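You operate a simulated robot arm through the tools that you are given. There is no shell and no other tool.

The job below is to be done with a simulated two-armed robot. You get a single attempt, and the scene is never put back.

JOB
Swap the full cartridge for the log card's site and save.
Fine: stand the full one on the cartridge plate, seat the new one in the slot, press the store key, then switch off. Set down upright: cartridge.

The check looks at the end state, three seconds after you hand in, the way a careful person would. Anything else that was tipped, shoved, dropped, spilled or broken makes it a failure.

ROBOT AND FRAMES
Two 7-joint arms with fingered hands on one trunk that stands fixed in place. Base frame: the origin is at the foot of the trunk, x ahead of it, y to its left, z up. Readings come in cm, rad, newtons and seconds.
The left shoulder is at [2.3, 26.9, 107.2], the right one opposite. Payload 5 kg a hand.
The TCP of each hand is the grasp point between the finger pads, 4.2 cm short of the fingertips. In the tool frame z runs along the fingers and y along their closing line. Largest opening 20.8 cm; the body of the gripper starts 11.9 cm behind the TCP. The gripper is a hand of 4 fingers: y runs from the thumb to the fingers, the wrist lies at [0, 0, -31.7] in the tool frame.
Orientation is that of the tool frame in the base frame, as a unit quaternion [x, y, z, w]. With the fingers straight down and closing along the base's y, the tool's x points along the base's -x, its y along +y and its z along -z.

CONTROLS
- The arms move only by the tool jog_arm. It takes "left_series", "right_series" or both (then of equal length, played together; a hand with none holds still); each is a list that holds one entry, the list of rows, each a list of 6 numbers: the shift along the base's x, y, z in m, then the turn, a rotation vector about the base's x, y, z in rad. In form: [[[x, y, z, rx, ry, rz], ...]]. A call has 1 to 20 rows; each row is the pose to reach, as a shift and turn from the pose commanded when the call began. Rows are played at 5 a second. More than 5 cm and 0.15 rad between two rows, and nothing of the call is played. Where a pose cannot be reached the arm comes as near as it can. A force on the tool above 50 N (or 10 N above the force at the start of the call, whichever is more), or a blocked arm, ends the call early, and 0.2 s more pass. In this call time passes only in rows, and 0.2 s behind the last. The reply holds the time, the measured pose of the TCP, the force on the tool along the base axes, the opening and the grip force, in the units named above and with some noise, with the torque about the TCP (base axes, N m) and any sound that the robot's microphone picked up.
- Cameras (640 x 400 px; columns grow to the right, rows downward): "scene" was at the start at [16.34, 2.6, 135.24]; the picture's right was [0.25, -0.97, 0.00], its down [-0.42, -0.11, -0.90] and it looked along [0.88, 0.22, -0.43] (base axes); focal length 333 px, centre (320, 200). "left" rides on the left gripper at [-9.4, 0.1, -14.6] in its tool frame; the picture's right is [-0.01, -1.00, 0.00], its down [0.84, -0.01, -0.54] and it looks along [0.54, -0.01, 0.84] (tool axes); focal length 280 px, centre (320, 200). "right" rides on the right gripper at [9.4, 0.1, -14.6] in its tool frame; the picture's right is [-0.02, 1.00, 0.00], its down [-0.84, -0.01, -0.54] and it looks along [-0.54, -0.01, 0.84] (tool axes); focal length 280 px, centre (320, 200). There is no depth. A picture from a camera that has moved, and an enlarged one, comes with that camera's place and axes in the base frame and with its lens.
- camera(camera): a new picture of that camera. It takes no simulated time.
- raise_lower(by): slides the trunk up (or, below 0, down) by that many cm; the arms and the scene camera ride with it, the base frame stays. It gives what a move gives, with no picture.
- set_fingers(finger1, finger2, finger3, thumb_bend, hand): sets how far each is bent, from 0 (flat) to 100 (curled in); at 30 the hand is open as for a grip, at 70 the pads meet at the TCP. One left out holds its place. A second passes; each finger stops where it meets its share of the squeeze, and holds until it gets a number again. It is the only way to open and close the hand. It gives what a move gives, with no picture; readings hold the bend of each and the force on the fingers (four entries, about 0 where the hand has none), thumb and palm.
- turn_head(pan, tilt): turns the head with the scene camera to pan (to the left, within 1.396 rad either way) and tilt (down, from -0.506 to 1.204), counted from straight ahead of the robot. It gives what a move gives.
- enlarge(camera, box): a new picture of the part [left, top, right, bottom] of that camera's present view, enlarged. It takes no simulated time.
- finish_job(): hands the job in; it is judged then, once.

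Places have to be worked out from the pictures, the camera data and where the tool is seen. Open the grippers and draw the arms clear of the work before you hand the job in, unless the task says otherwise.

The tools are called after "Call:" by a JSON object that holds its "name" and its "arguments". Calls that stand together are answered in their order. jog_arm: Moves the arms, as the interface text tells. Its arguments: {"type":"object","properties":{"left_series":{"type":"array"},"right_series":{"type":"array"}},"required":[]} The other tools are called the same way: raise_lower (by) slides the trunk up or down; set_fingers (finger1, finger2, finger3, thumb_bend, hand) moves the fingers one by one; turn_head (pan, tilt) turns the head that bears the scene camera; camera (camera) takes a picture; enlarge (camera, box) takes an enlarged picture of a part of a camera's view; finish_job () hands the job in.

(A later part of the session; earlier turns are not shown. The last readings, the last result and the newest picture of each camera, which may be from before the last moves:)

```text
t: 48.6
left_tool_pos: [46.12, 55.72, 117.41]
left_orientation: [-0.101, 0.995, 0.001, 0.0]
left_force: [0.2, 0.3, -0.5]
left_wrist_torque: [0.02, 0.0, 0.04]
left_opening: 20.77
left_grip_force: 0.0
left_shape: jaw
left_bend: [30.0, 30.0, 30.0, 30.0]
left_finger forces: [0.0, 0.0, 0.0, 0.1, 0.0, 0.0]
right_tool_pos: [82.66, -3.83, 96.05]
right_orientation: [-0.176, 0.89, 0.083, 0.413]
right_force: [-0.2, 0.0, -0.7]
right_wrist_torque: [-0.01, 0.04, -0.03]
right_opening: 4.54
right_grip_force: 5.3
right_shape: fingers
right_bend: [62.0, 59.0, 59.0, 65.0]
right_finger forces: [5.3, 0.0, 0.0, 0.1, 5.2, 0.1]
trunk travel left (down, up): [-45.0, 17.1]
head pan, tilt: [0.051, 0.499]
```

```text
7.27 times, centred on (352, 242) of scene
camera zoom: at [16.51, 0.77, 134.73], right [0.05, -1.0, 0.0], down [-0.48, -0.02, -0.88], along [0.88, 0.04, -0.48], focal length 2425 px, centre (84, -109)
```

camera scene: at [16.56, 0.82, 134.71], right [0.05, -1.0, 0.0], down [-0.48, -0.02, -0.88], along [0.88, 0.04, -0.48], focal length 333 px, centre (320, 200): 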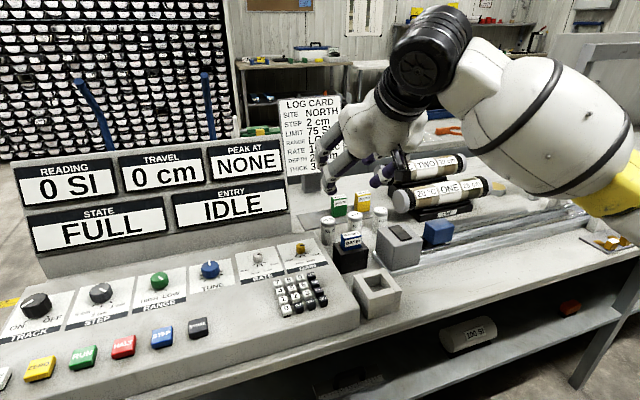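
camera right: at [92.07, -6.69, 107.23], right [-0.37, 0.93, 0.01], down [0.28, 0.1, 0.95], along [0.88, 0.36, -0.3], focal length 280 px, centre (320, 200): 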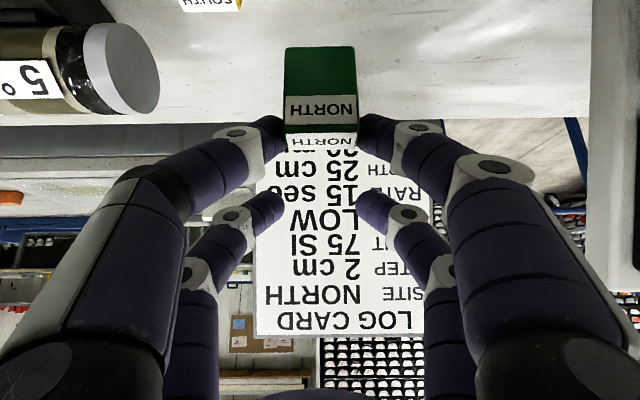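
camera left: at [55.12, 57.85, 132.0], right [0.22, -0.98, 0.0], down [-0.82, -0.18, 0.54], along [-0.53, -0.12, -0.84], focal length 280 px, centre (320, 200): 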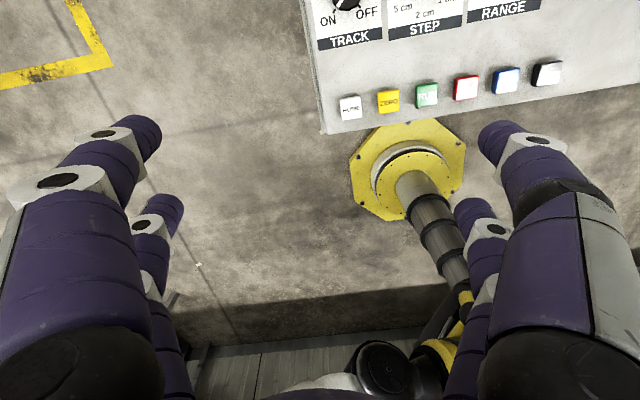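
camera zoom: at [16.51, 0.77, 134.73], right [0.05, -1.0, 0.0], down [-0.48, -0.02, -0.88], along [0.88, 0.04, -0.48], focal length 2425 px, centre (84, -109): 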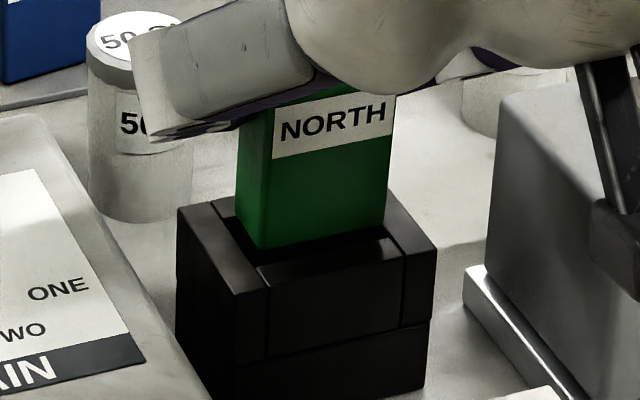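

I'll keep lowering in small steps to find contact and watch how the force and gap change.

Call:
{"name": "jog_arm", "arguments": {"right_series": [[[0, 0, -0.0015, 0, 0, 0], [0, 0, -0.003, 0, 0, 0]]]}}

Call:
{"name": "enlarge", "arguments": {"camera": "right", "box": [260, 0, 380, 75]}}

Call:
{"name": "enlarge", "arguments": {"camera": "scene", "box": [330, 225, 375, 265]}}

```text
t: 49.2
left_tool_pos: [46.1, 55.67, 117.44]
left_orientation: [-0.102, 0.995, 0.001, 0.001]
left_force: [0.4, 0.3, 0.0]
left_wrist_torque: [-0.02, -0.03, -0.03]
left_opening: 20.8
left_grip_force: 0.0
left_shape: jaw
left_bend: [30.0, 30.0, 30.0, 30.0]
left_finger forces: [0.0, 0.0, 0.0, 0.1, 0.0, 0.1]
right_tool_pos: [82.76, -3.81, 95.74]
right_orientation: [-0.177, 0.89, 0.083, 0.412]
right_force: [0.3, 0.1, -0.8]
right_wrist_torque: [0.02, 0.01, 0.02]
right_opening: 4.54
right_grip_force: 4.9
right_shape: fingers
right_bend: [62.0, 59.0, 59.0, 65.0]
right_finger forces: [5.1, 0.1, 0.0, 0.0, 5.2, 0.0]
trunk travel left (down, up): [-45.0, 17.1]
head pan, tilt: [0.051, 0.499]
```

```text
5.33 times, centred on (320, 38) of right
camera zoom: at [66.62, -10.36, 97.9], right [-0.37, 0.93, 0.01], down [0.13, 0.04, 0.99], along [0.92, 0.37, -0.13], focal length 1495 px, centre (320, 1067)
```

zoom: 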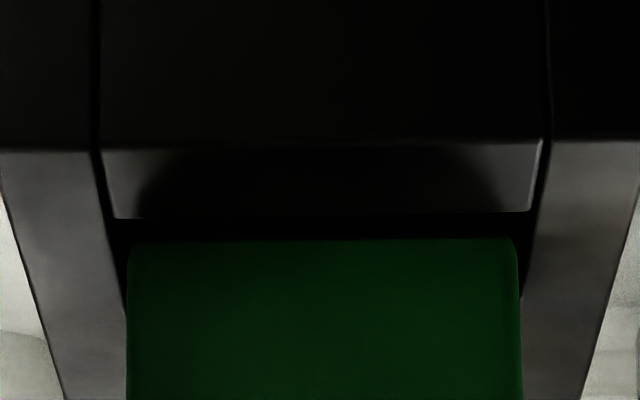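

```text
10.00 times, centred on (352, 245) of scene
camera zoom: at [16.51, 0.77, 134.73], right [0.05, -1.0, 0.0], down [-0.48, -0.02, -0.88], along [0.88, 0.04, -0.48], focal length 3334 px, centre (-5, -250)
```

zoom: 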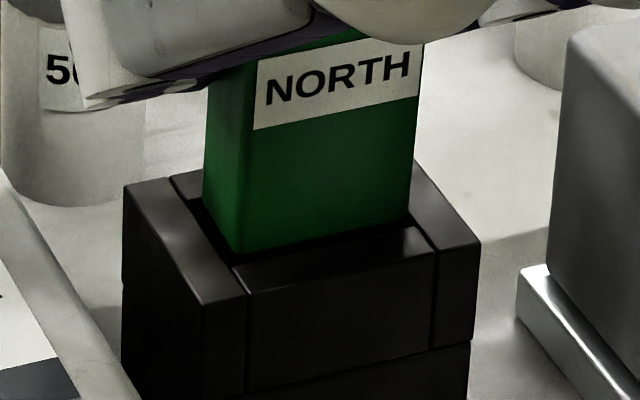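

The gaps in both views are consistent with NORTH being nearly centred, a few millimetres above the rim. Another 2 mm down.

Call:
{"name": "jog_arm", "arguments": {"right_series": [[[0, 0, -0.001, 0, 0, 0], [0, 0, -0.002, 0, 0, 0]]]}}

Call:
{"name": "enlarge", "arguments": {"camera": "right", "box": [260, 0, 380, 75]}}

Call:
{"name": "enlarge", "arguments": {"camera": "scene", "box": [330, 225, 375, 265]}}

```text
t: 49.8
left_tool_pos: [45.97, 55.79, 117.4]
left_orientation: [-0.102, 0.995, 0.0, 0.0]
left_force: [0.3, 0.6, -0.1]
left_wrist_torque: [-0.04, 0.01, -0.02]
left_opening: 20.8
left_grip_force: 0.1
left_shape: jaw
left_bend: [30.0, 30.0, 30.0, 30.0]
left_finger forces: [0.0, 0.0, 0.1, 0.1, 0.1, 0.0]
right_tool_pos: [82.65, -3.71, 95.51]
right_orientation: [-0.177, 0.889, 0.083, 0.413]
right_force: [1.1, 0.2, 3.1]
right_wrist_torque: [0.01, -0.03, 0.01]
right_opening: 4.54
right_grip_force: 5.5
right_shape: fingers
right_bend: [62.0, 59.0, 59.0, 65.0]
right_finger forces: [5.2, 0.0, 0.0, 0.0, 5.3, 0.0]
trunk travel left (down, up): [-45.0, 17.1]
head pan, tilt: [0.051, 0.499]
```

```text
5.33 times, centred on (320, 38) of right
camera zoom: at [66.64, -10.33, 97.7], right [-0.37, 0.93, 0.01], down [0.13, 0.04, 0.99], along [0.92, 0.37, -0.13], focal length 1495 px, centre (320, 1067)
```

zoom: 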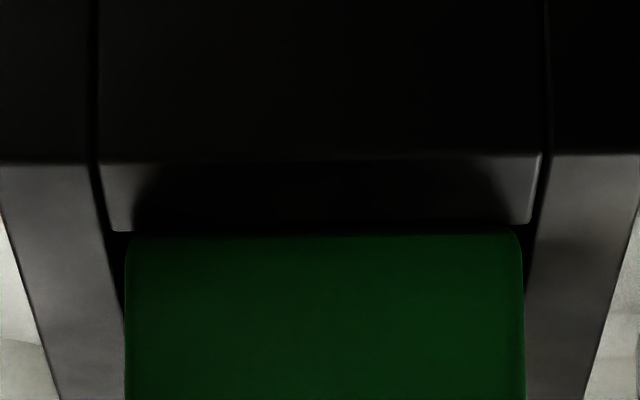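

```text
10.00 times, centred on (352, 245) of scene
camera zoom: at [16.5, 0.77, 134.73], right [0.05, -1.0, 0.0], down [-0.48, -0.02, -0.88], along [0.88, 0.04, -0.48], focal length 3334 px, centre (-5, -250)
```

zoom: 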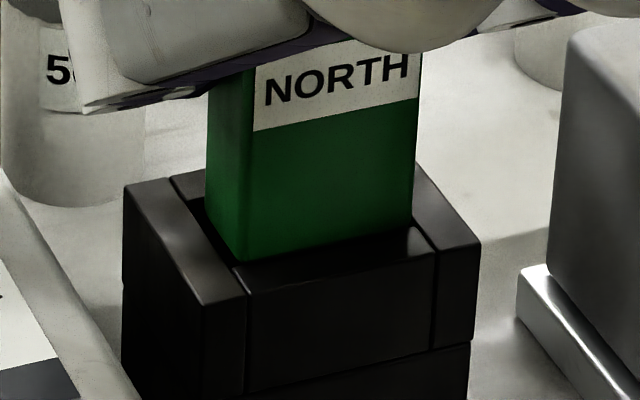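

It's touching the front wall's inner edge, with 3 N up and a push away from me. I'll back off 1 mm, shift 2 mm away, and lower again.

Call:
{"name": "jog_arm", "arguments": {"right_series": [[[0, 0, 0.002, 0, 0, 0], [0.0018, 0.0008, 0.002, 0, 0, 0], [0.0018, 0.0008, 0.0, 0, 0, 0], [0.0018, 0.0008, -0.002, 0, 0, 0]]]}}

Call:
{"name": "enlarge", "arguments": {"camera": "right", "box": [260, 0, 380, 75]}}

Call:
{"name": "enlarge", "arguments": {"camera": "scene", "box": [330, 225, 375, 265]}}

```text
t: 50.8
left_tool_pos: [45.99, 55.74, 117.51]
left_orientation: [-0.101, 0.995, 0.0, 0.0]
left_force: [0.3, 0.1, -0.1]
left_wrist_torque: [0.01, 0.01, -0.02]
left_opening: 20.79
left_grip_force: 0.1
left_shape: jaw
left_bend: [30.0, 30.0, 30.0, 30.0]
left_finger forces: [0.0, 0.1, 0.1, 0.1, 0.1, 0.0]
right_tool_pos: [82.79, -3.65, 95.28]
right_orientation: [-0.178, 0.889, 0.084, 0.413]
right_force: [-0.4, 0.0, -1.2]
right_wrist_torque: [-0.02, -0.01, -0.03]
right_opening: 4.53
right_grip_force: 4.8
right_shape: fingers
right_bend: [62.0, 59.0, 59.0, 65.0]
right_finger forces: [5.3, 0.0, 0.0, 0.0, 5.2, 0.1]
trunk travel left (down, up): [-45.0, 17.1]
head pan, tilt: [0.051, 0.499]
```

```text
5.33 times, centred on (320, 38) of right
camera zoom: at [66.77, -10.29, 97.46], right [-0.37, 0.93, 0.01], down [0.13, 0.04, 0.99], along [0.92, 0.37, -0.13], focal length 1495 px, centre (320, 1067)
```

zoom: 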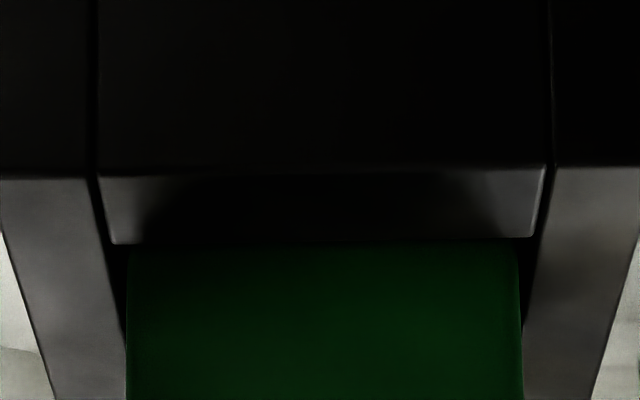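

```text
10.00 times, centred on (352, 245) of scene
camera zoom: at [16.51, 0.77, 134.73], right [0.05, -1.0, 0.0], down [-0.48, -0.02, -0.88], along [0.88, 0.04, -0.48], focal length 3334 px, centre (-5, -250)
```

zoom: 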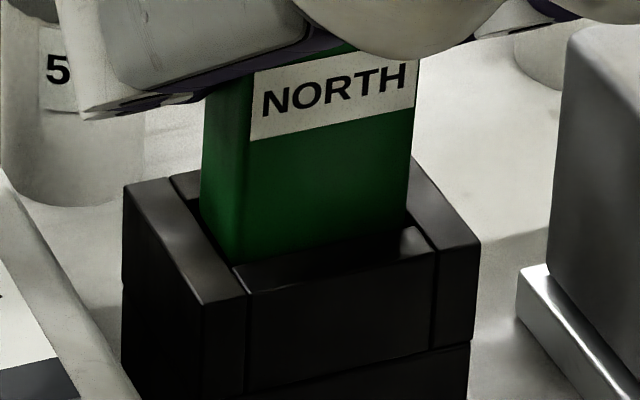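

There's no force at the lower height and the front wall now overlaps NORTH's bottom edge, so it's entering the slot. I'll go 4 mm further.

Call:
{"name": "jog_arm", "arguments": {"right_series": [[[0, 0, -0.002, 0, 0, 0], [0, 0, -0.004, 0, 0, 0]]]}}

Call:
{"name": "enlarge", "arguments": {"camera": "right", "box": [240, 0, 400, 160]}}

Call:
{"name": "enlarge", "arguments": {"camera": "scene", "box": [330, 215, 380, 265]}}

```text
t: 51.4
left_tool_pos: [46.03, 55.75, 117.46]
left_orientation: [-0.102, 0.995, 0.0, 0.0]
left_force: [-0.7, 0.4, -0.3]
left_wrist_torque: [-0.04, 0.01, -0.03]
left_opening: 20.8
left_grip_force: 0.0
left_shape: jaw
left_bend: [30.0, 30.0, 30.0, 30.0]
left_finger forces: [0.0, 0.0, 0.0, 0.1, 0.1, 0.0]
right_tool_pos: [82.85, -3.78, 94.81]
right_orientation: [-0.177, 0.889, 0.083, 0.413]
right_force: [0.0, 0.2, -1.2]
right_wrist_torque: [-0.01, 0.01, 0.0]
right_opening: 4.53
right_grip_force: 5.1
right_shape: fingers
right_bend: [62.0, 59.0, 59.0, 65.0]
right_finger forces: [5.2, 0.0, 0.0, 0.1, 5.2, 0.0]
trunk travel left (down, up): [-45.0, 17.1]
head pan, tilt: [0.051, 0.499]
```

```text
2.50 times, centred on (320, 80) of right
camera zoom: at [66.8, -10.27, 97.02], right [-0.37, 0.93, 0.01], down [0.13, 0.04, 0.99], along [0.92, 0.37, -0.13], focal length 701 px, centre (320, 500)
```

zoom: 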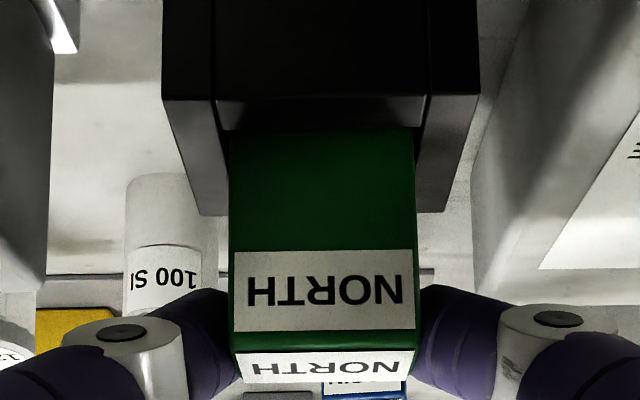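

```text
8.00 times, centred on (355, 240) of scene
camera zoom: at [16.51, 0.77, 134.73], right [0.05, -1.0, 0.0], down [-0.48, -0.02, -0.88], along [0.88, 0.04, -0.48], focal length 2667 px, centre (40, -120)
```

zoom: 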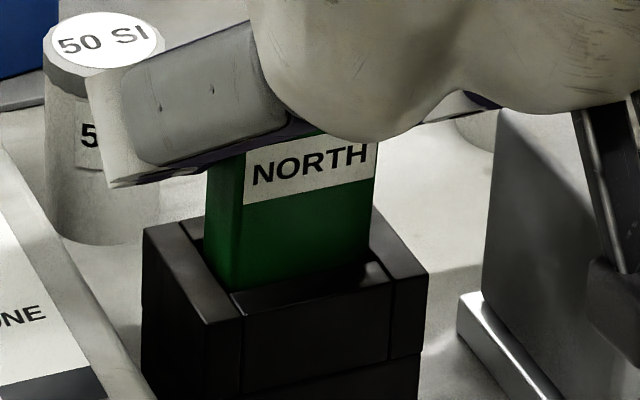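

NORTH is about 6 mm into the slot with no resistance. I'll continue down 1 cm.

Call:
{"name": "jog_arm", "arguments": {"right_series": [[[0, 0, -0.003, 0, 0, 0], [0, 0, -0.006, 0, 0, 0], [0, 0, -0.009, 0, 0, 0]]]}}

Call:
{"name": "enlarge", "arguments": {"camera": "right", "box": [240, 0, 400, 160]}}

Call:
{"name": "enlarge", "arguments": {"camera": "scene", "box": [330, 215, 380, 265]}}

```text
t: 52.2
left_tool_pos: [46.12, 55.82, 117.38]
left_orientation: [-0.102, 0.995, 0.0, 0.0]
left_force: [0.2, -0.2, 0.2]
left_wrist_torque: [0.02, 0.01, 0.01]
left_opening: 20.82
left_grip_force: 0.0
left_shape: jaw
left_bend: [30.0, 30.0, 30.0, 30.0]
left_finger forces: [0.1, 0.0, 0.0, 0.1, 0.1, 0.0]
right_tool_pos: [82.88, -3.67, 94.03]
right_orientation: [-0.177, 0.889, 0.084, 0.413]
right_force: [-0.7, -0.2, -1.1]
right_wrist_torque: [0.01, -0.04, 0.0]
right_opening: 4.54
right_grip_force: 5.2
right_shape: fingers
right_bend: [62.0, 59.0, 59.0, 65.0]
right_finger forces: [5.2, 0.1, 0.1, 0.0, 5.2, 0.1]
trunk travel left (down, up): [-45.0, 17.1]
head pan, tilt: [0.051, 0.499]
```

```text
2.50 times, centred on (320, 80) of right
camera zoom: at [66.8, -10.29, 96.11], right [-0.37, 0.93, 0.01], down [0.13, 0.04, 0.99], along [0.92, 0.37, -0.13], focal length 701 px, centre (320, 500)
```

zoom: 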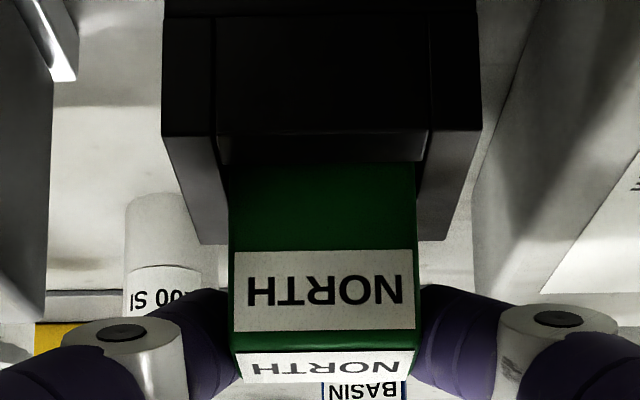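

```text
8.00 times, centred on (355, 240) of scene
camera zoom: at [16.52, 0.77, 134.73], right [0.05, -1.0, 0.0], down [-0.48, -0.02, -0.88], along [0.88, 0.04, -0.48], focal length 2667 px, centre (40, -120)
```

zoom: 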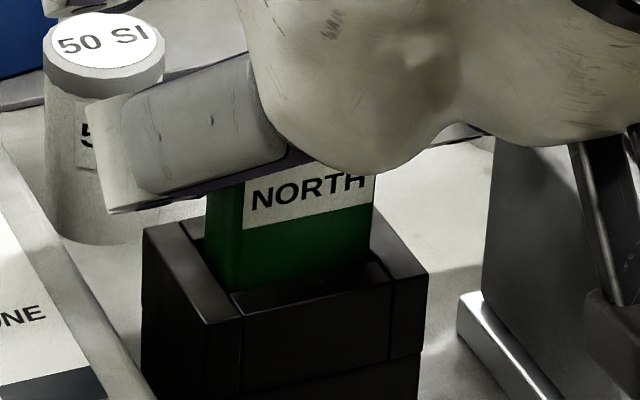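

It's sliding in freely. I'll go down another 7 mm, then in small steps until it bottoms out.

Call:
{"name": "jog_arm", "arguments": {"right_series": [[[0, 0, -0.003, 0, 0, 0], [0, 0, -0.005, 0, 0, 0], [0, 0, -0.007, 0, 0, 0]]]}}

Call:
{"name": "jog_arm", "arguments": {"right_series": [[[0, 0, -0.0015, 0, 0, 0], [0, 0, -0.003, 0, 0, 0]]]}}

Call:
{"name": "enlarge", "arguments": {"camera": "right", "box": [240, 0, 400, 160]}}

Call:
{"name": "enlarge", "arguments": {"camera": "scene", "box": [330, 215, 380, 265]}}

```text
t: 53.0
left_tool_pos: [46.1, 55.6, 117.44]
left_orientation: [-0.102, 0.995, 0.0, 0.0]
left_force: [0.0, -0.4, 0.6]
left_wrist_torque: [0.0, 0.01, 0.0]
left_opening: 20.81
left_grip_force: 0.0
left_shape: jaw
left_bend: [30.0, 30.0, 30.0, 30.0]
left_finger forces: [0.1, 0.0, 0.0, 0.0, 0.1, 0.1]
right_tool_pos: [82.74, -3.79, 93.26]
right_orientation: [-0.176, 0.89, 0.082, 0.412]
right_force: [0.8, 0.3, -0.2]
right_wrist_torque: [0.03, 0.01, -0.01]
right_opening: 4.56
right_grip_force: 4.8
right_shape: fingers
right_bend: [62.0, 59.0, 59.0, 65.0]
right_finger forces: [5.2, 0.1, 0.1, 0.0, 5.3, 0.0]
trunk travel left (down, up): [-45.0, 17.1]
head pan, tilt: [0.051, 0.499]
```

```text
t: 53.6
left_tool_pos: [46.08, 55.74, 117.4]
left_orientation: [-0.102, 0.995, 0.001, 0.001]
left_force: [-0.1, -0.1, -1.7]
left_wrist_torque: [0.0, -0.02, 0.01]
left_opening: 20.78
left_grip_force: 0.0
left_shape: jaw
left_bend: [30.0, 30.0, 30.0, 30.0]
left_finger forces: [0.0, 0.0, 0.0, 0.0, 0.1, 0.0]
right_tool_pos: [82.75, -3.76, 92.89]
right_orientation: [-0.176, 0.89, 0.082, 0.414]
right_force: [0.2, -0.3, -1.4]
right_wrist_torque: [0.01, 0.03, -0.01]
right_opening: 4.54
right_grip_force: 5.2
right_shape: fingers
right_bend: [62.0, 59.0, 59.0, 65.0]
right_finger forces: [5.2, 0.0, 0.1, 0.0, 5.3, 0.0]
trunk travel left (down, up): [-45.0, 17.1]
head pan, tilt: [0.051, 0.499]
```

```text
2.50 times, centred on (320, 80) of right
camera zoom: at [66.79, -10.26, 95.09], right [-0.37, 0.93, 0.01], down [0.13, 0.04, 0.99], along [0.92, 0.37, -0.13], focal length 701 px, centre (320, 500)
```

zoom: 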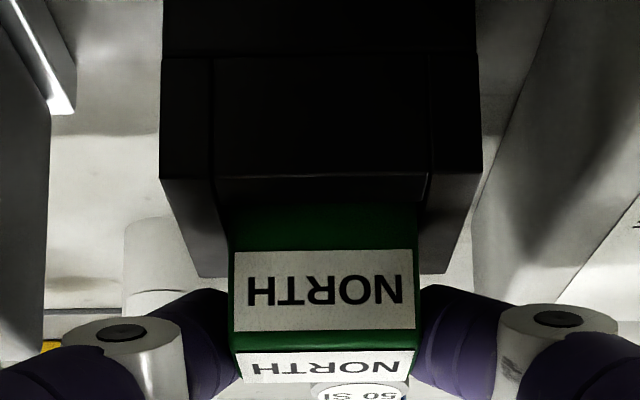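

```text
8.00 times, centred on (355, 240) of scene
camera zoom: at [16.51, 0.77, 134.73], right [0.05, -1.0, 0.0], down [-0.48, -0.02, -0.88], along [0.88, 0.04, -0.48], focal length 2667 px, centre (40, -120)
```

zoom: 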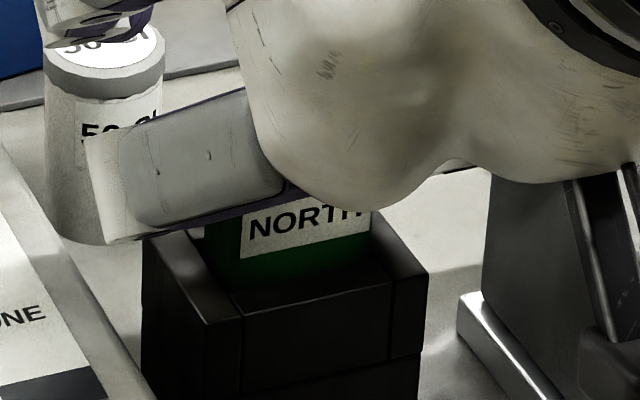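

Still no floor contact. NORTH's top is now around the height BASIN had, so I'll take 2 mm steps.

Call:
{"name": "jog_arm", "arguments": {"right_series": [[[0, 0, -0.001, 0, 0, 0], [0, 0, -0.002, 0, 0, 0]]]}}

Call:
{"name": "jog_arm", "arguments": {"right_series": [[[0, 0, -0.001, 0, 0, 0], [0, 0, -0.002, 0, 0, 0]]]}}

Call:
{"name": "enlarge", "arguments": {"camera": "right", "box": [200, 0, 440, 160]}}

Call:
{"name": "enlarge", "arguments": {"camera": "scene", "box": [310, 190, 400, 270]}}

```text
t: 54.2
left_tool_pos: [46.11, 55.66, 117.37]
left_orientation: [-0.102, 0.995, 0.0, 0.0]
left_force: [-0.2, -0.3, -0.3]
left_wrist_torque: [0.01, -0.02, -0.01]
left_opening: 20.79
left_grip_force: 0.0
left_shape: jaw
left_bend: [30.0, 30.0, 30.0, 30.0]
left_finger forces: [0.0, 0.1, 0.0, 0.1, 0.0, 0.0]
right_tool_pos: [82.98, -3.68, 92.82]
right_orientation: [-0.176, 0.89, 0.082, 0.412]
right_force: [-0.6, 0.0, -1.4]
right_wrist_torque: [0.02, -0.02, -0.01]
right_opening: 4.54
right_grip_force: 4.9
right_shape: fingers
right_bend: [62.0, 59.0, 59.0, 65.0]
right_finger forces: [5.4, 0.0, 0.0, 0.0, 5.3, 0.0]
trunk travel left (down, up): [-45.0, 17.1]
head pan, tilt: [0.051, 0.499]
```

```text
t: 54.8
left_tool_pos: [45.93, 55.82, 117.41]
left_orientation: [-0.102, 0.995, 0.0, -0.001]
left_force: [0.1, -0.8, -1.0]
left_wrist_torque: [0.0, -0.04, 0.01]
left_opening: 20.79
left_grip_force: 0.1
left_shape: jaw
left_bend: [30.0, 30.0, 30.0, 30.0]
left_finger forces: [0.0, 0.0, 0.0, 0.0, 0.0, 0.0]
right_tool_pos: [83.02, -3.69, 92.54]
right_orientation: [-0.177, 0.889, 0.083, 0.415]
right_force: [1.5, 0.6, 2.0]
right_wrist_torque: [0.04, -0.06, -0.02]
right_opening: 4.55
right_grip_force: 5.8
right_shape: fingers
right_bend: [62.0, 59.0, 59.0, 65.0]
right_finger forces: [5.2, 0.1, 0.1, 0.1, 5.4, 0.1]
trunk travel left (down, up): [-45.0, 17.1]
head pan, tilt: [0.051, 0.499]
```

```text
2.50 times, centred on (320, 80) of right
camera zoom: at [66.82, -10.25, 94.76], right [-0.37, 0.93, 0.01], down [0.13, 0.04, 0.99], along [0.92, 0.37, -0.13], focal length 701 px, centre (320, 500)
```

zoom: 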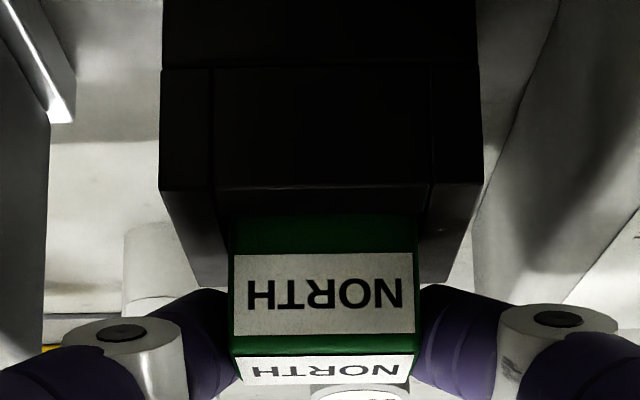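

```text
5.00 times, centred on (355, 230) of scene
camera zoom: at [16.5, 0.77, 134.73], right [0.05, -1.0, 0.0], down [-0.48, -0.02, -0.88], along [0.88, 0.04, -0.48], focal length 1667 px, centre (145, 50)
```

zoom: 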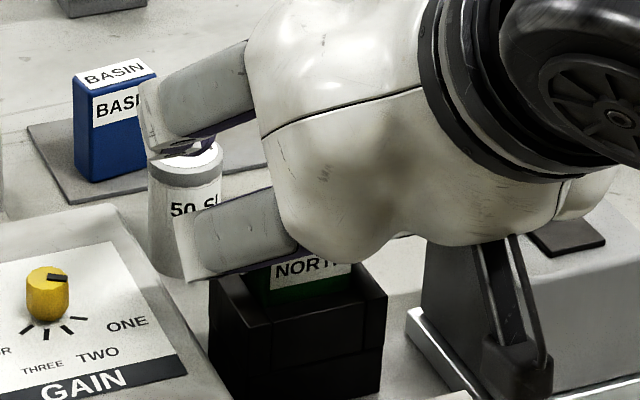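

It reads 2 N of floor contact at the height where BASIN was seated. I'll go one more 1.5 mm step to confirm it's bottomed.

Call:
{"name": "jog_arm", "arguments": {"right_series": [[[0, 0, -0.001, 0, 0, 0], [0, 0, -0.0015, 0, 0, 0]]]}}

```text
t: 55.4
left_tool_pos: [46.11, 55.77, 117.4]
left_orientation: [-0.102, 0.995, 0.0, 0.0]
left_force: [-0.3, -1.5, 0.3]
left_wrist_torque: [0.0, 0.0, -0.05]
left_opening: 20.8
left_grip_force: 0.0
left_shape: jaw
left_bend: [30.0, 30.0, 30.0, 30.0]
left_finger forces: [0.0, 0.0, 0.0, 0.0, 0.0, 0.0]
right_tool_pos: [82.72, -3.59, 92.5]
right_orientation: [-0.176, 0.889, 0.083, 0.414]
right_force: [3.6, 0.5, 6.0]
right_wrist_torque: [0.1, -0.24, 0.0]
right_opening: 4.53
right_grip_force: 5.8
right_shape: fingers
right_bend: [62.0, 59.0, 59.0, 65.0]
right_finger forces: [5.4, 0.1, 0.0, 0.0, 5.7, 0.0]
trunk travel left (down, up): [-45.0, 17.1]
head pan, tilt: [0.051, 0.499]
```

It's bottomed, with 6 N rising. I'll ease back 1.5 mm and open the pinch.

Call:
{"name": "jog_arm", "arguments": {"right_series": [[[0, 0, 0.0015, 0, 0, 0]]]}}

Call:
{"name": "set_fingers", "arguments": {"hand": "right", "finger1": 58.5, "thumb_bend": 60}}

Call:
{"name": "enlarge", "arguments": {"camera": "right", "box": [200, 0, 440, 160]}}

```text
t: 55.8
left_tool_pos: [45.99, 55.75, 117.45]
left_orientation: [-0.102, 0.995, 0.0, 0.001]
left_force: [-0.8, -0.3, -0.1]
left_wrist_torque: [-0.03, -0.03, -0.01]
left_opening: 20.75
left_grip_force: 0.0
left_shape: jaw
left_bend: [30.0, 30.0, 30.0, 30.0]
left_finger forces: [0.0, 0.1, 0.1, 0.0, 0.1, 0.0]
right_tool_pos: [82.88, -3.65, 92.59]
right_orientation: [-0.177, 0.889, 0.083, 0.413]
right_force: [3.3, 1.2, 4.7]
right_wrist_torque: [0.12, -0.18, -0.02]
right_opening: 4.56
right_grip_force: 5.7
right_shape: fingers
right_bend: [62.0, 59.0, 59.0, 65.0]
right_finger forces: [5.4, 0.1, 0.0, 0.1, 5.6, 0.0]
trunk travel left (down, up): [-45.0, 17.1]
head pan, tilt: [0.051, 0.499]
```

```text
t: 56.8
left_tool_pos: [46.04, 55.7, 117.48]
left_orientation: [-0.101, 0.995, 0.001, 0.0]
left_force: [0.5, -0.3, -0.1]
left_wrist_torque: [-0.03, -0.02, -0.01]
left_opening: 20.81
left_grip_force: 0.0
left_shape: jaw
left_bend: [30.0, 30.0, 30.0, 30.0]
left_finger forces: [0.1, 0.1, 0.0, 0.1, 0.0, 0.0]
right_tool_pos: [82.98, -3.71, 92.56]
right_orientation: [-0.177, 0.889, 0.083, 0.413]
right_force: [0.5, 0.1, -0.6]
right_wrist_torque: [0.02, 0.02, 0.01]
right_opening: 6.48
right_grip_force: 0.1
right_shape: fingers
right_bend: [58.0, 59.0, 59.0, 60.0]
right_finger forces: [0.0, 0.1, 0.0, 0.0, 0.0, 0.1]
trunk travel left (down, up): [-45.0, 17.1]
head pan, tilt: [0.051, 0.499]
```

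```text
2.50 times, centred on (320, 80) of right
camera zoom: at [66.81, -10.25, 94.68], right [-0.37, 0.93, 0.01], down [0.13, 0.04, 0.99], along [0.92, 0.37, -0.13], focal length 701 px, centre (320, 500)
```

zoom: 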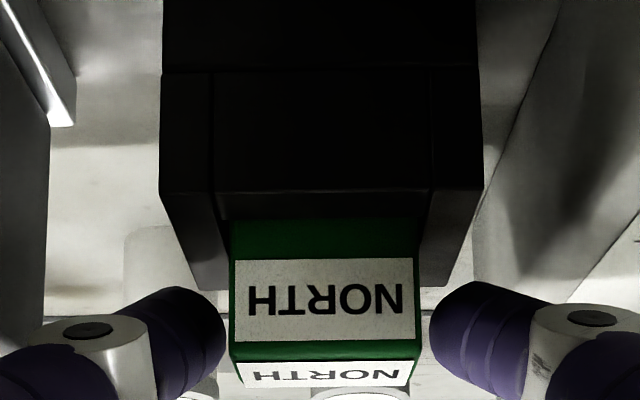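

NORTH is released and settled a touch lower. I'll lift the hand straight up and look at the result.

Call:
{"name": "jog_arm", "arguments": {"right_series": [[[0.0004, -0.0009, 0.0, 0, 0, 0], [0.0004, -0.0009, 0.012, 0, 0, 0], [0.0004, -0.0009, 0.03, 0, 0, 0], [0.0004, -0.0009, 0.06, 0, 0, 0], [0.0004, -0.0009, 0.1, 0, 0, 0], [0.0004, -0.0009, 0.14, 0, 0, 0]]]}}

Call:
{"name": "camera", "arguments": {"camera": "scene"}}

Call:
{"name": "enlarge", "arguments": {"camera": "scene", "box": [280, 160, 440, 280]}}

```text
t: 58.2
left_tool_pos: [45.97, 55.75, 117.44]
left_orientation: [-0.102, 0.995, -0.001, 0.0]
left_force: [-0.2, -1.4, 0.2]
left_wrist_torque: [-0.02, -0.13, -0.02]
left_opening: 20.79
left_grip_force: 0.1
left_shape: jaw
left_bend: [30.0, 30.0, 30.0, 30.0]
left_finger forces: [0.0, 0.1, 0.0, 0.1, 0.0, 0.0]
right_tool_pos: [82.84, -3.75, 106.5]
right_orientation: [-0.177, 0.89, 0.082, 0.412]
right_force: [-0.3, 1.7, -0.3]
right_wrist_torque: [-0.01, -0.09, -0.09]
right_opening: 6.47
right_grip_force: 0.1
right_shape: fingers
right_bend: [58.0, 59.0, 59.0, 60.0]
right_finger forces: [0.0, 0.1, 0.0, 0.0, 0.1, 0.0]
trunk travel left (down, up): [-45.0, 17.1]
head pan, tilt: [0.051, 0.499]
```

```text
taken
camera scene: at [16.45, 0.78, 134.74], right [0.05, -1.0, 0.0], down [-0.48, -0.02, -0.88], along [0.88, 0.04, -0.48], focal length 333 px, centre (320, 200)
```

scene: 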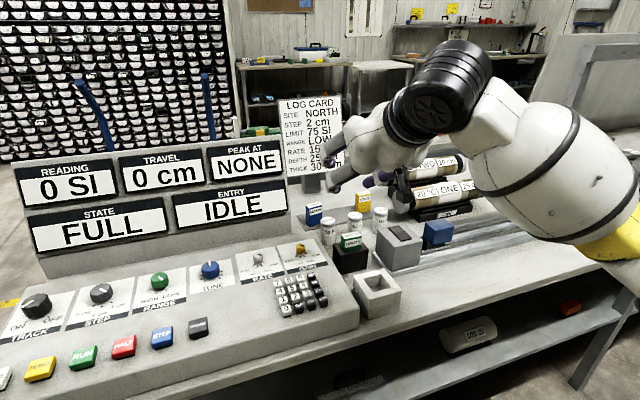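

```text
3.33 times, centred on (360, 220) of scene
camera zoom: at [16.45, 0.78, 134.74], right [0.05, -1.0, 0.0], down [-0.48, -0.02, -0.88], along [0.88, 0.04, -0.48], focal length 1111 px, centre (187, 133)
```

zoom: 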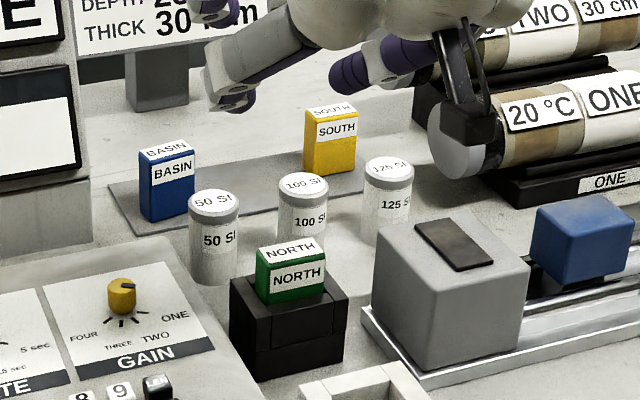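

NORTH is seated in the slot, BASIN and SOUTH stand on the plate, and the vials are in place. I'll withdraw the right arm up and out to the right.

Call:
{"name": "jog_arm", "arguments": {"right_series": [[[-0.01, -0.02, 0.03, 0, 0, 0], [-0.04, -0.05, 0.05, 0, 0, 0], [-0.075, -0.08, 0.06, 0, 0, 0], [-0.11, -0.11, 0.07, 0, 0, 0], [-0.145, -0.14, 0.07, 0, 0, 0], [-0.18, -0.17, 0.07, 0, 0, 0], [-0.21, -0.205, 0.07, 0, 0, 0], [-0.24, -0.24, 0.07, 0, 0, 0], [-0.26, -0.28, 0.07, 0, 0, 0], [-0.28, -0.32, 0.07, 0, 0, 0]]]}}

Call:
{"name": "turn_head", "arguments": {"pan": 0.45, "tilt": 0.6}}

Call:
{"name": "camera", "arguments": {"camera": "scene"}}

```text
t: 60.4
left_tool_pos: [45.96, 55.74, 117.51]
left_orientation: [-0.102, 0.995, 0.0, 0.001]
left_force: [-0.7, -0.2, 1.2]
left_wrist_torque: [0.07, -0.12, 0.0]
left_opening: 20.81
left_grip_force: 0.0
left_shape: jaw
left_bend: [30.0, 30.0, 30.0, 30.0]
left_finger forces: [0.0, 0.0, 0.0, 0.0, 0.1, 0.0]
right_tool_pos: [54.82, -35.88, 113.57]
right_orientation: [-0.177, 0.89, 0.083, 0.412]
right_force: [0.5, 0.0, -0.7]
right_wrist_torque: [0.02, 0.03, 0.03]
right_opening: 6.51
right_grip_force: 0.1
right_shape: fingers
right_bend: [58.0, 59.0, 59.0, 60.0]
right_finger forces: [0.0, 0.0, 0.0, 0.1, 0.1, 0.0]
trunk travel left (down, up): [-45.0, 17.1]
head pan, tilt: [0.051, 0.499]
```

```text
t: 61.3
left_tool_pos: [46.02, 55.75, 117.4]
left_orientation: [-0.102, 0.995, 0.0, 0.0]
left_force: [-0.4, -0.4, -0.4]
left_wrist_torque: [-0.03, 0.03, 0.0]
left_opening: 20.8
left_grip_force: 0.0
left_shape: jaw
left_bend: [30.0, 30.0, 30.0, 30.0]
left_finger forces: [0.1, 0.0, 0.0, 0.1, 0.0, 0.0]
right_tool_pos: [54.81, -35.73, 113.55]
right_orientation: [-0.177, 0.89, 0.083, 0.412]
right_force: [-0.2, 0.5, 0.3]
right_wrist_torque: [-0.03, -0.01, -0.07]
right_opening: 6.54
right_grip_force: 0.1
right_shape: fingers
right_bend: [58.0, 59.0, 59.0, 60.0]
right_finger forces: [0.0, 0.0, 0.0, 0.0, 0.0, 0.0]
trunk travel left (down, up): [-45.0, 17.1]
head pan, tilt: [0.45, 0.6]
```

```text
taken
camera scene: at [15.4, 4.18, 133.81], right [0.43, -0.9, 0.0], down [-0.51, -0.25, -0.82], along [0.74, 0.36, -0.57], focal length 333 px, centre (320, 200)
```

scene: 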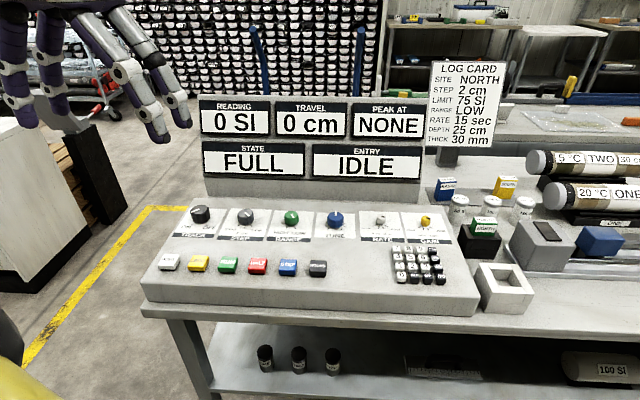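

The right arm is clear. Now I'll enlarge the keys and the TRACK knob to plan the left-hand work.

Call:
{"name": "enlarge", "arguments": {"camera": "scene", "box": [140, 190, 300, 300]}}

Call:
{"name": "enlarge", "arguments": {"camera": "scene", "box": [240, 200, 380, 300]}}

Call:
{"name": "set_fingers", "arguments": {"hand": "left", "finger1": 60, "finger2": 0, "finger3": 0, "thumb_bend": 0}}

Call:
{"name": "camera", "arguments": {"camera": "left"}}

Call:
{"name": "enlarge", "arguments": {"camera": "scene", "box": [0, 0, 220, 160]}}

```text
3.64 times, centred on (220, 245) of scene
camera zoom: at [15.4, 4.18, 133.81], right [0.43, -0.9, 0.0], down [-0.51, -0.25, -0.82], along [0.74, 0.36, -0.57], focal length 1212 px, centre (684, 36)
```

zoom: 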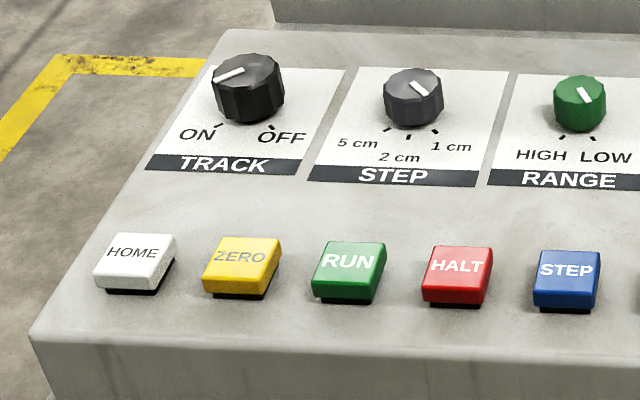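

```text
4.00 times, centred on (310, 250) of scene
camera zoom: at [15.4, 4.18, 133.81], right [0.43, -0.9, 0.0], down [-0.51, -0.25, -0.82], along [0.74, 0.36, -0.57], focal length 1334 px, centre (360, 0)
```

zoom: 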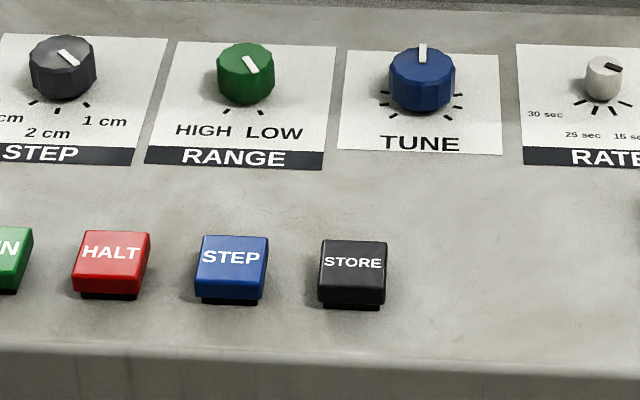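

```text
t: 62.3
left_tool_pos: [45.93, 55.7, 117.41]
left_orientation: [-0.102, 0.995, 0.001, 0.0]
left_force: [0.4, 0.5, -0.2]
left_wrist_torque: [0.03, 0.01, -0.01]
left_opening: 18.44
left_grip_force: 0.0
left_shape: fingers
left_bend: [60.0, 0.0, 0.0, 0.0]
left_finger forces: [0.0, 0.1, 0.0, 0.0, 0.1, 0.1]
right_tool_pos: [54.93, -35.99, 113.6]
right_orientation: [-0.177, 0.89, 0.083, 0.412]
right_force: [0.1, -0.2, -0.4]
right_wrist_torque: [0.01, 0.03, 0.04]
right_opening: 6.52
right_grip_force: 0.1
right_shape: fingers
right_bend: [58.0, 59.0, 59.0, 60.0]
right_finger forces: [0.0, 0.0, 0.0, 0.1, 0.0, 0.0]
trunk travel left (down, up): [-45.0, 17.1]
head pan, tilt: [0.45, 0.6]
```

```text
taken
camera left: at [55.16, 57.83, 131.98], right [0.22, -0.98, 0.0], down [-0.82, -0.18, 0.54], along [-0.53, -0.12, -0.84], focal length 280 px, centre (320, 200)
```

left: 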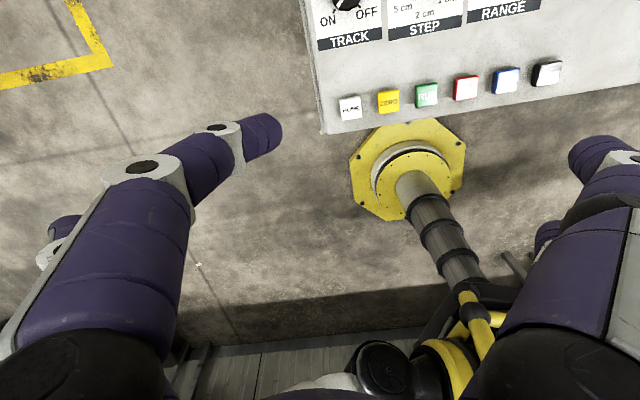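

```text
2.50 times, centred on (110, 80) of scene
camera zoom: at [15.38, 4.15, 133.82], right [0.44, -0.9, 0.0], down [-0.51, -0.25, -0.83], along [0.74, 0.36, -0.56], focal length 834 px, centre (845, 500)
```

zoom: 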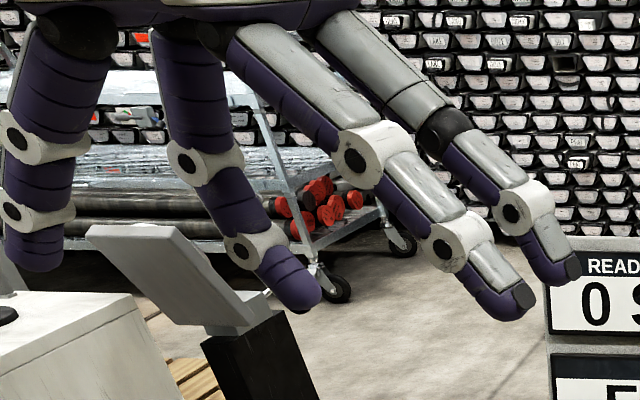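

STORE's top is at about (55.8, 24.0, 87.9) and the TRACK knob at about (58, 55, top 89.6), pointing at ON. I'll press with the left hand's finger1, keeping the other fingers splayed high, so I'm moving it above STORE first.

Call:
{"name": "jog_arm", "arguments": {"left_series": [[[0.009, -0.045, 0, 0, 0, 0], [0.018, -0.09, 0, 0, 0, 0], [0.028, -0.135, 0, 0, 0, 0], [0.037, -0.18, 0, 0, 0, 0], [0.047, -0.225, 0, 0, 0, 0], [0.056, -0.27, 0, 0, 0, 0], [0.066, -0.315, 0, 0, 0, 0], [0.075, -0.358, 0, 0, 0, 0], [0.075, -0.358, -0.045, 0, 0, 0], [0.075, -0.358, -0.09, 0, 0, 0], [0.075, -0.358, -0.13, 0, 0, 0]]]}}

Call:
{"name": "camera", "arguments": {"camera": "left"}}

Call:
{"name": "camera", "arguments": {"camera": "scene"}}

```text
t: 64.7
left_tool_pos: [53.53, 19.49, 104.34]
left_orientation: [-0.103, 0.995, -0.001, 0.001]
left_force: [-0.7, 0.2, 0.1]
left_wrist_torque: [0.0, -0.1, -0.01]
left_opening: 18.39
left_grip_force: 0.0
left_shape: fingers
left_bend: [60.0, 0.0, 0.0, 0.0]
left_finger forces: [0.0, 0.0, 0.1, 0.0, 0.0, 0.0]
right_tool_pos: [54.88, -35.83, 113.63]
right_orientation: [-0.177, 0.889, 0.083, 0.414]
right_force: [0.2, 0.7, 0.2]
right_wrist_torque: [0.01, -0.05, 0.02]
right_opening: 6.53
right_grip_force: 0.0
right_shape: fingers
right_bend: [58.0, 59.0, 59.0, 60.0]
right_finger forces: [0.0, 0.0, 0.0, 0.0, 0.1, 0.0]
trunk travel left (down, up): [-45.0, 17.1]
head pan, tilt: [0.45, 0.6]
```

```text
taken
camera left: at [62.63, 21.64, 119.0], right [0.22, -0.98, 0.0], down [-0.82, -0.18, 0.54], along [-0.52, -0.12, -0.84], focal length 280 px, centre (320, 200)
```

left: 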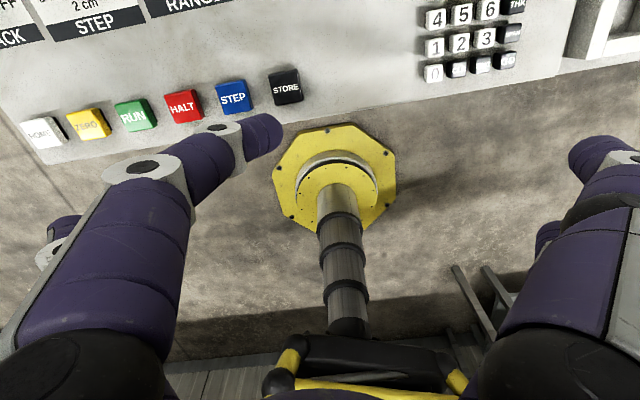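

```text
taken
camera scene: at [15.32, 4.15, 133.83], right [0.44, -0.9, 0.0], down [-0.51, -0.25, -0.83], along [0.74, 0.36, -0.56], focal length 333 px, centre (320, 200)
```

scene: 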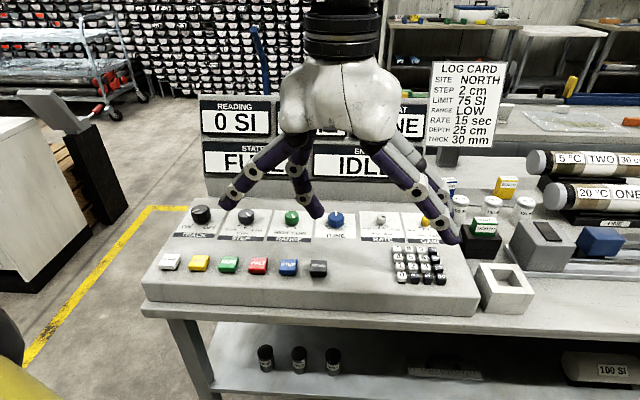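

STORE is at (56.0, 23.85), nearly under the fingertip. I'll trim 3 mm and lower to about 2 cm above the key.

Call:
{"name": "jog_arm", "arguments": {"left_series": [[[0.001, 0.003, -0.04, 0, 0, 0], [0.001, 0.003, -0.08, 0, 0, 0], [0.001, 0.003, -0.102, 0, 0, 0]]]}}

Call:
{"name": "camera", "arguments": {"camera": "left"}}

Call:
{"name": "enlarge", "arguments": {"camera": "scene", "box": [200, 180, 480, 300]}}

```text
t: 65.5
left_tool_pos: [53.72, 20.01, 94.1]
left_orientation: [-0.102, 0.995, 0.001, 0.0]
left_force: [0.4, -0.6, 0.7]
left_wrist_torque: [-0.04, -0.01, 0.01]
left_opening: 18.41
left_grip_force: 0.0
left_shape: fingers
left_bend: [60.0, 0.0, 0.0, 0.0]
left_finger forces: [0.0, 0.0, 0.0, 0.0, 0.1, 0.1]
right_tool_pos: [54.81, -35.84, 113.74]
right_orientation: [-0.177, 0.89, 0.083, 0.413]
right_force: [0.6, 0.1, 0.1]
right_wrist_torque: [-0.01, 0.0, 0.0]
right_opening: 6.5
right_grip_force: 0.1
right_shape: fingers
right_bend: [58.0, 59.0, 59.0, 60.0]
right_finger forces: [0.1, 0.0, 0.0, 0.1, 0.0, 0.0]
trunk travel left (down, up): [-45.0, 17.1]
head pan, tilt: [0.45, 0.6]
```

```text
taken
camera left: at [62.82, 22.18, 108.7], right [0.22, -0.98, 0.0], down [-0.82, -0.18, 0.54], along [-0.53, -0.12, -0.84], focal length 280 px, centre (320, 200)
```

left: 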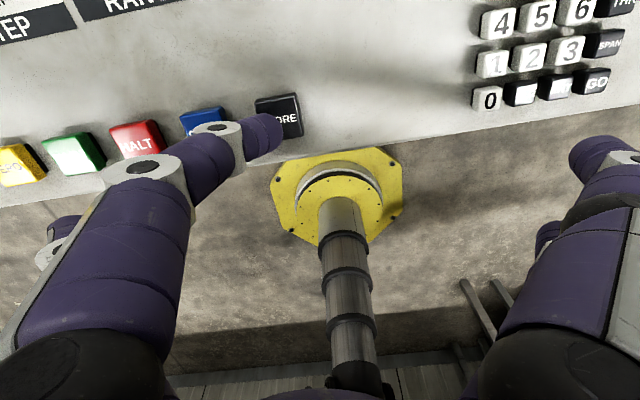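

```text
2.29 times, centred on (340, 240) of scene
camera zoom: at [15.37, 4.15, 133.82], right [0.44, -0.9, 0.0], down [-0.51, -0.25, -0.83], along [0.74, 0.36, -0.56], focal length 762 px, centre (274, 109)
```

zoom: 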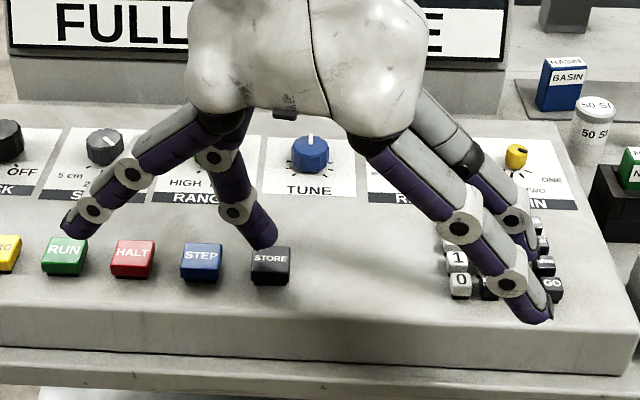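

The fingertip is over STORE and the other fingers are at least 2 cm above the panel. I'll trim 3 mm and lower in small steps, watching for contact.

Call:
{"name": "jog_arm", "arguments": {"left_series": [[[0.003, -0.0015, -0.006, 0, 0, 0], [0.003, -0.0015, -0.012, 0, 0, 0], [0.003, -0.0015, -0.016, 0, 0, 0]]]}}

Call:
{"name": "jog_arm", "arguments": {"left_series": [[[0, 0, -0.002, 0, 0, 0], [0, 0, -0.004, 0, 0, 0]]]}}

Call:
{"name": "enlarge", "arguments": {"camera": "left", "box": [200, 60, 360, 160]}}

Call:
{"name": "enlarge", "arguments": {"camera": "scene", "box": [220, 200, 480, 310]}}

```text
t: 66.3
left_tool_pos: [54.07, 20.05, 92.61]
left_orientation: [-0.101, 0.995, 0.0, 0.0]
left_force: [-0.1, 0.3, 1.6]
left_wrist_torque: [0.07, -0.08, -0.02]
left_opening: 18.42
left_grip_force: 1.2
left_shape: fingers
left_bend: [60.0, 0.0, 0.0, 0.0]
left_finger forces: [1.8, 0.1, 0.0, 0.0, 0.0, 0.0]
right_tool_pos: [54.87, -35.83, 113.71]
right_orientation: [-0.177, 0.889, 0.083, 0.414]
right_force: [-1.4, 0.7, 0.9]
right_wrist_torque: [0.0, -0.01, -0.02]
right_opening: 6.51
right_grip_force: 0.1
right_shape: fingers
right_bend: [58.0, 59.0, 59.0, 60.0]
right_finger forces: [0.1, 0.1, 0.1, 0.0, 0.1, 0.0]
trunk travel left (down, up): [-45.0, 17.1]
head pan, tilt: [0.45, 0.6]
heard: click
```

```text
t: 66.9
left_tool_pos: [53.99, 19.93, 92.34]
left_orientation: [-0.102, 0.995, 0.0, 0.001]
left_force: [0.5, 2.4, 14.4]
left_wrist_torque: [0.8, -0.36, -0.01]
left_opening: 18.38
left_grip_force: 7.6
left_shape: fingers
left_bend: [60.0, 0.0, 0.0, 0.0]
left_finger forces: [14.9, 0.0, 0.0, 0.0, 0.0, 0.1]
right_tool_pos: [54.88, -35.76, 113.63]
right_orientation: [-0.177, 0.889, 0.083, 0.413]
right_force: [1.1, -0.4, -0.2]
right_wrist_torque: [0.0, 0.02, -0.02]
right_opening: 6.51
right_grip_force: 0.1
right_shape: fingers
right_bend: [58.0, 59.0, 59.0, 60.0]
right_finger forces: [0.1, 0.0, 0.0, 0.0, 0.0, 0.1]
trunk travel left (down, up): [-45.0, 17.1]
head pan, tilt: [0.45, 0.6]
```

```text
4.00 times, centred on (280, 110) of left
camera zoom: at [63.11, 22.16, 106.83], right [0.22, -0.98, 0.0], down [-0.82, -0.18, 0.54], along [-0.52, -0.12, -0.84], focal length 1122 px, centre (480, 560)
```

zoom: 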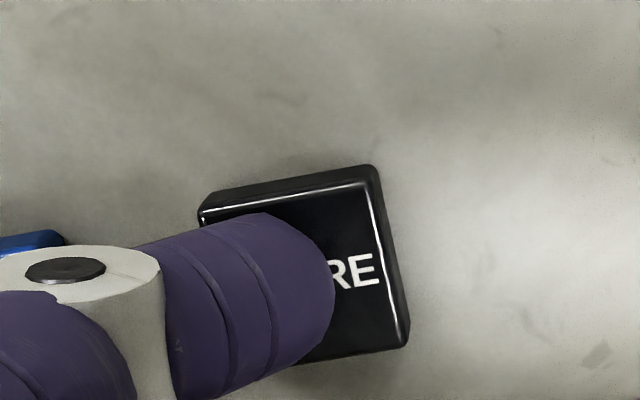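

```text
2.46 times, centred on (350, 255) of scene
camera zoom: at [15.33, 4.15, 133.84], right [0.44, -0.9, 0.0], down [-0.51, -0.25, -0.83], along [0.74, 0.36, -0.56], focal length 821 px, centre (246, 65)
```

zoom: 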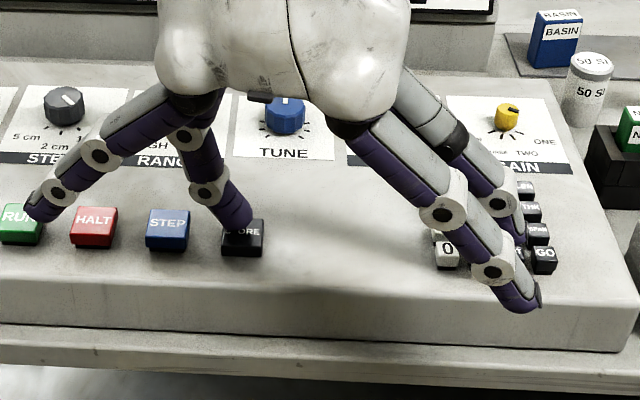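

A click was heard and the key bottomed at about 14 N. I'll raise straight off the key and read the displays.

Call:
{"name": "jog_arm", "arguments": {"left_series": [[[0, 0, 0.015, 0, 0, 0], [0, 0, 0.05, 0, 0, 0], [0, 0, 0.09, 0, 0, 0], [0, 0, 0.13, 0, 0, 0], [-0.005, 0.045, 0.16, 0, 0, 0], [-0.01, 0.09, 0.18, 0, 0, 0], [-0.015, 0.135, 0.2, 0, 0, 0], [-0.02, 0.18, 0.2, 0, 0, 0], [-0.02, 0.225, 0.2, 0, 0, 0], [-0.02, 0.27, 0.2, 0, 0, 0]]]}}

Call:
{"name": "camera", "arguments": {"camera": "scene"}}

```text
refused: row 5 steps farther than a row can; nothing moved
```

```text
taken
camera scene: at [15.33, 4.15, 133.84], right [0.44, -0.9, 0.0], down [-0.51, -0.25, -0.83], along [0.74, 0.36, -0.56], focal length 333 px, centre (320, 200)
```

scene: 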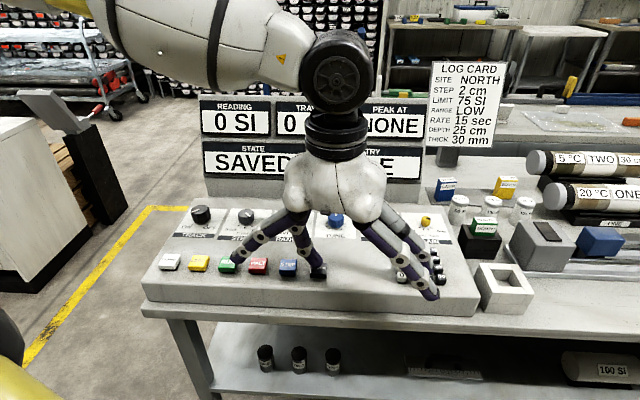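

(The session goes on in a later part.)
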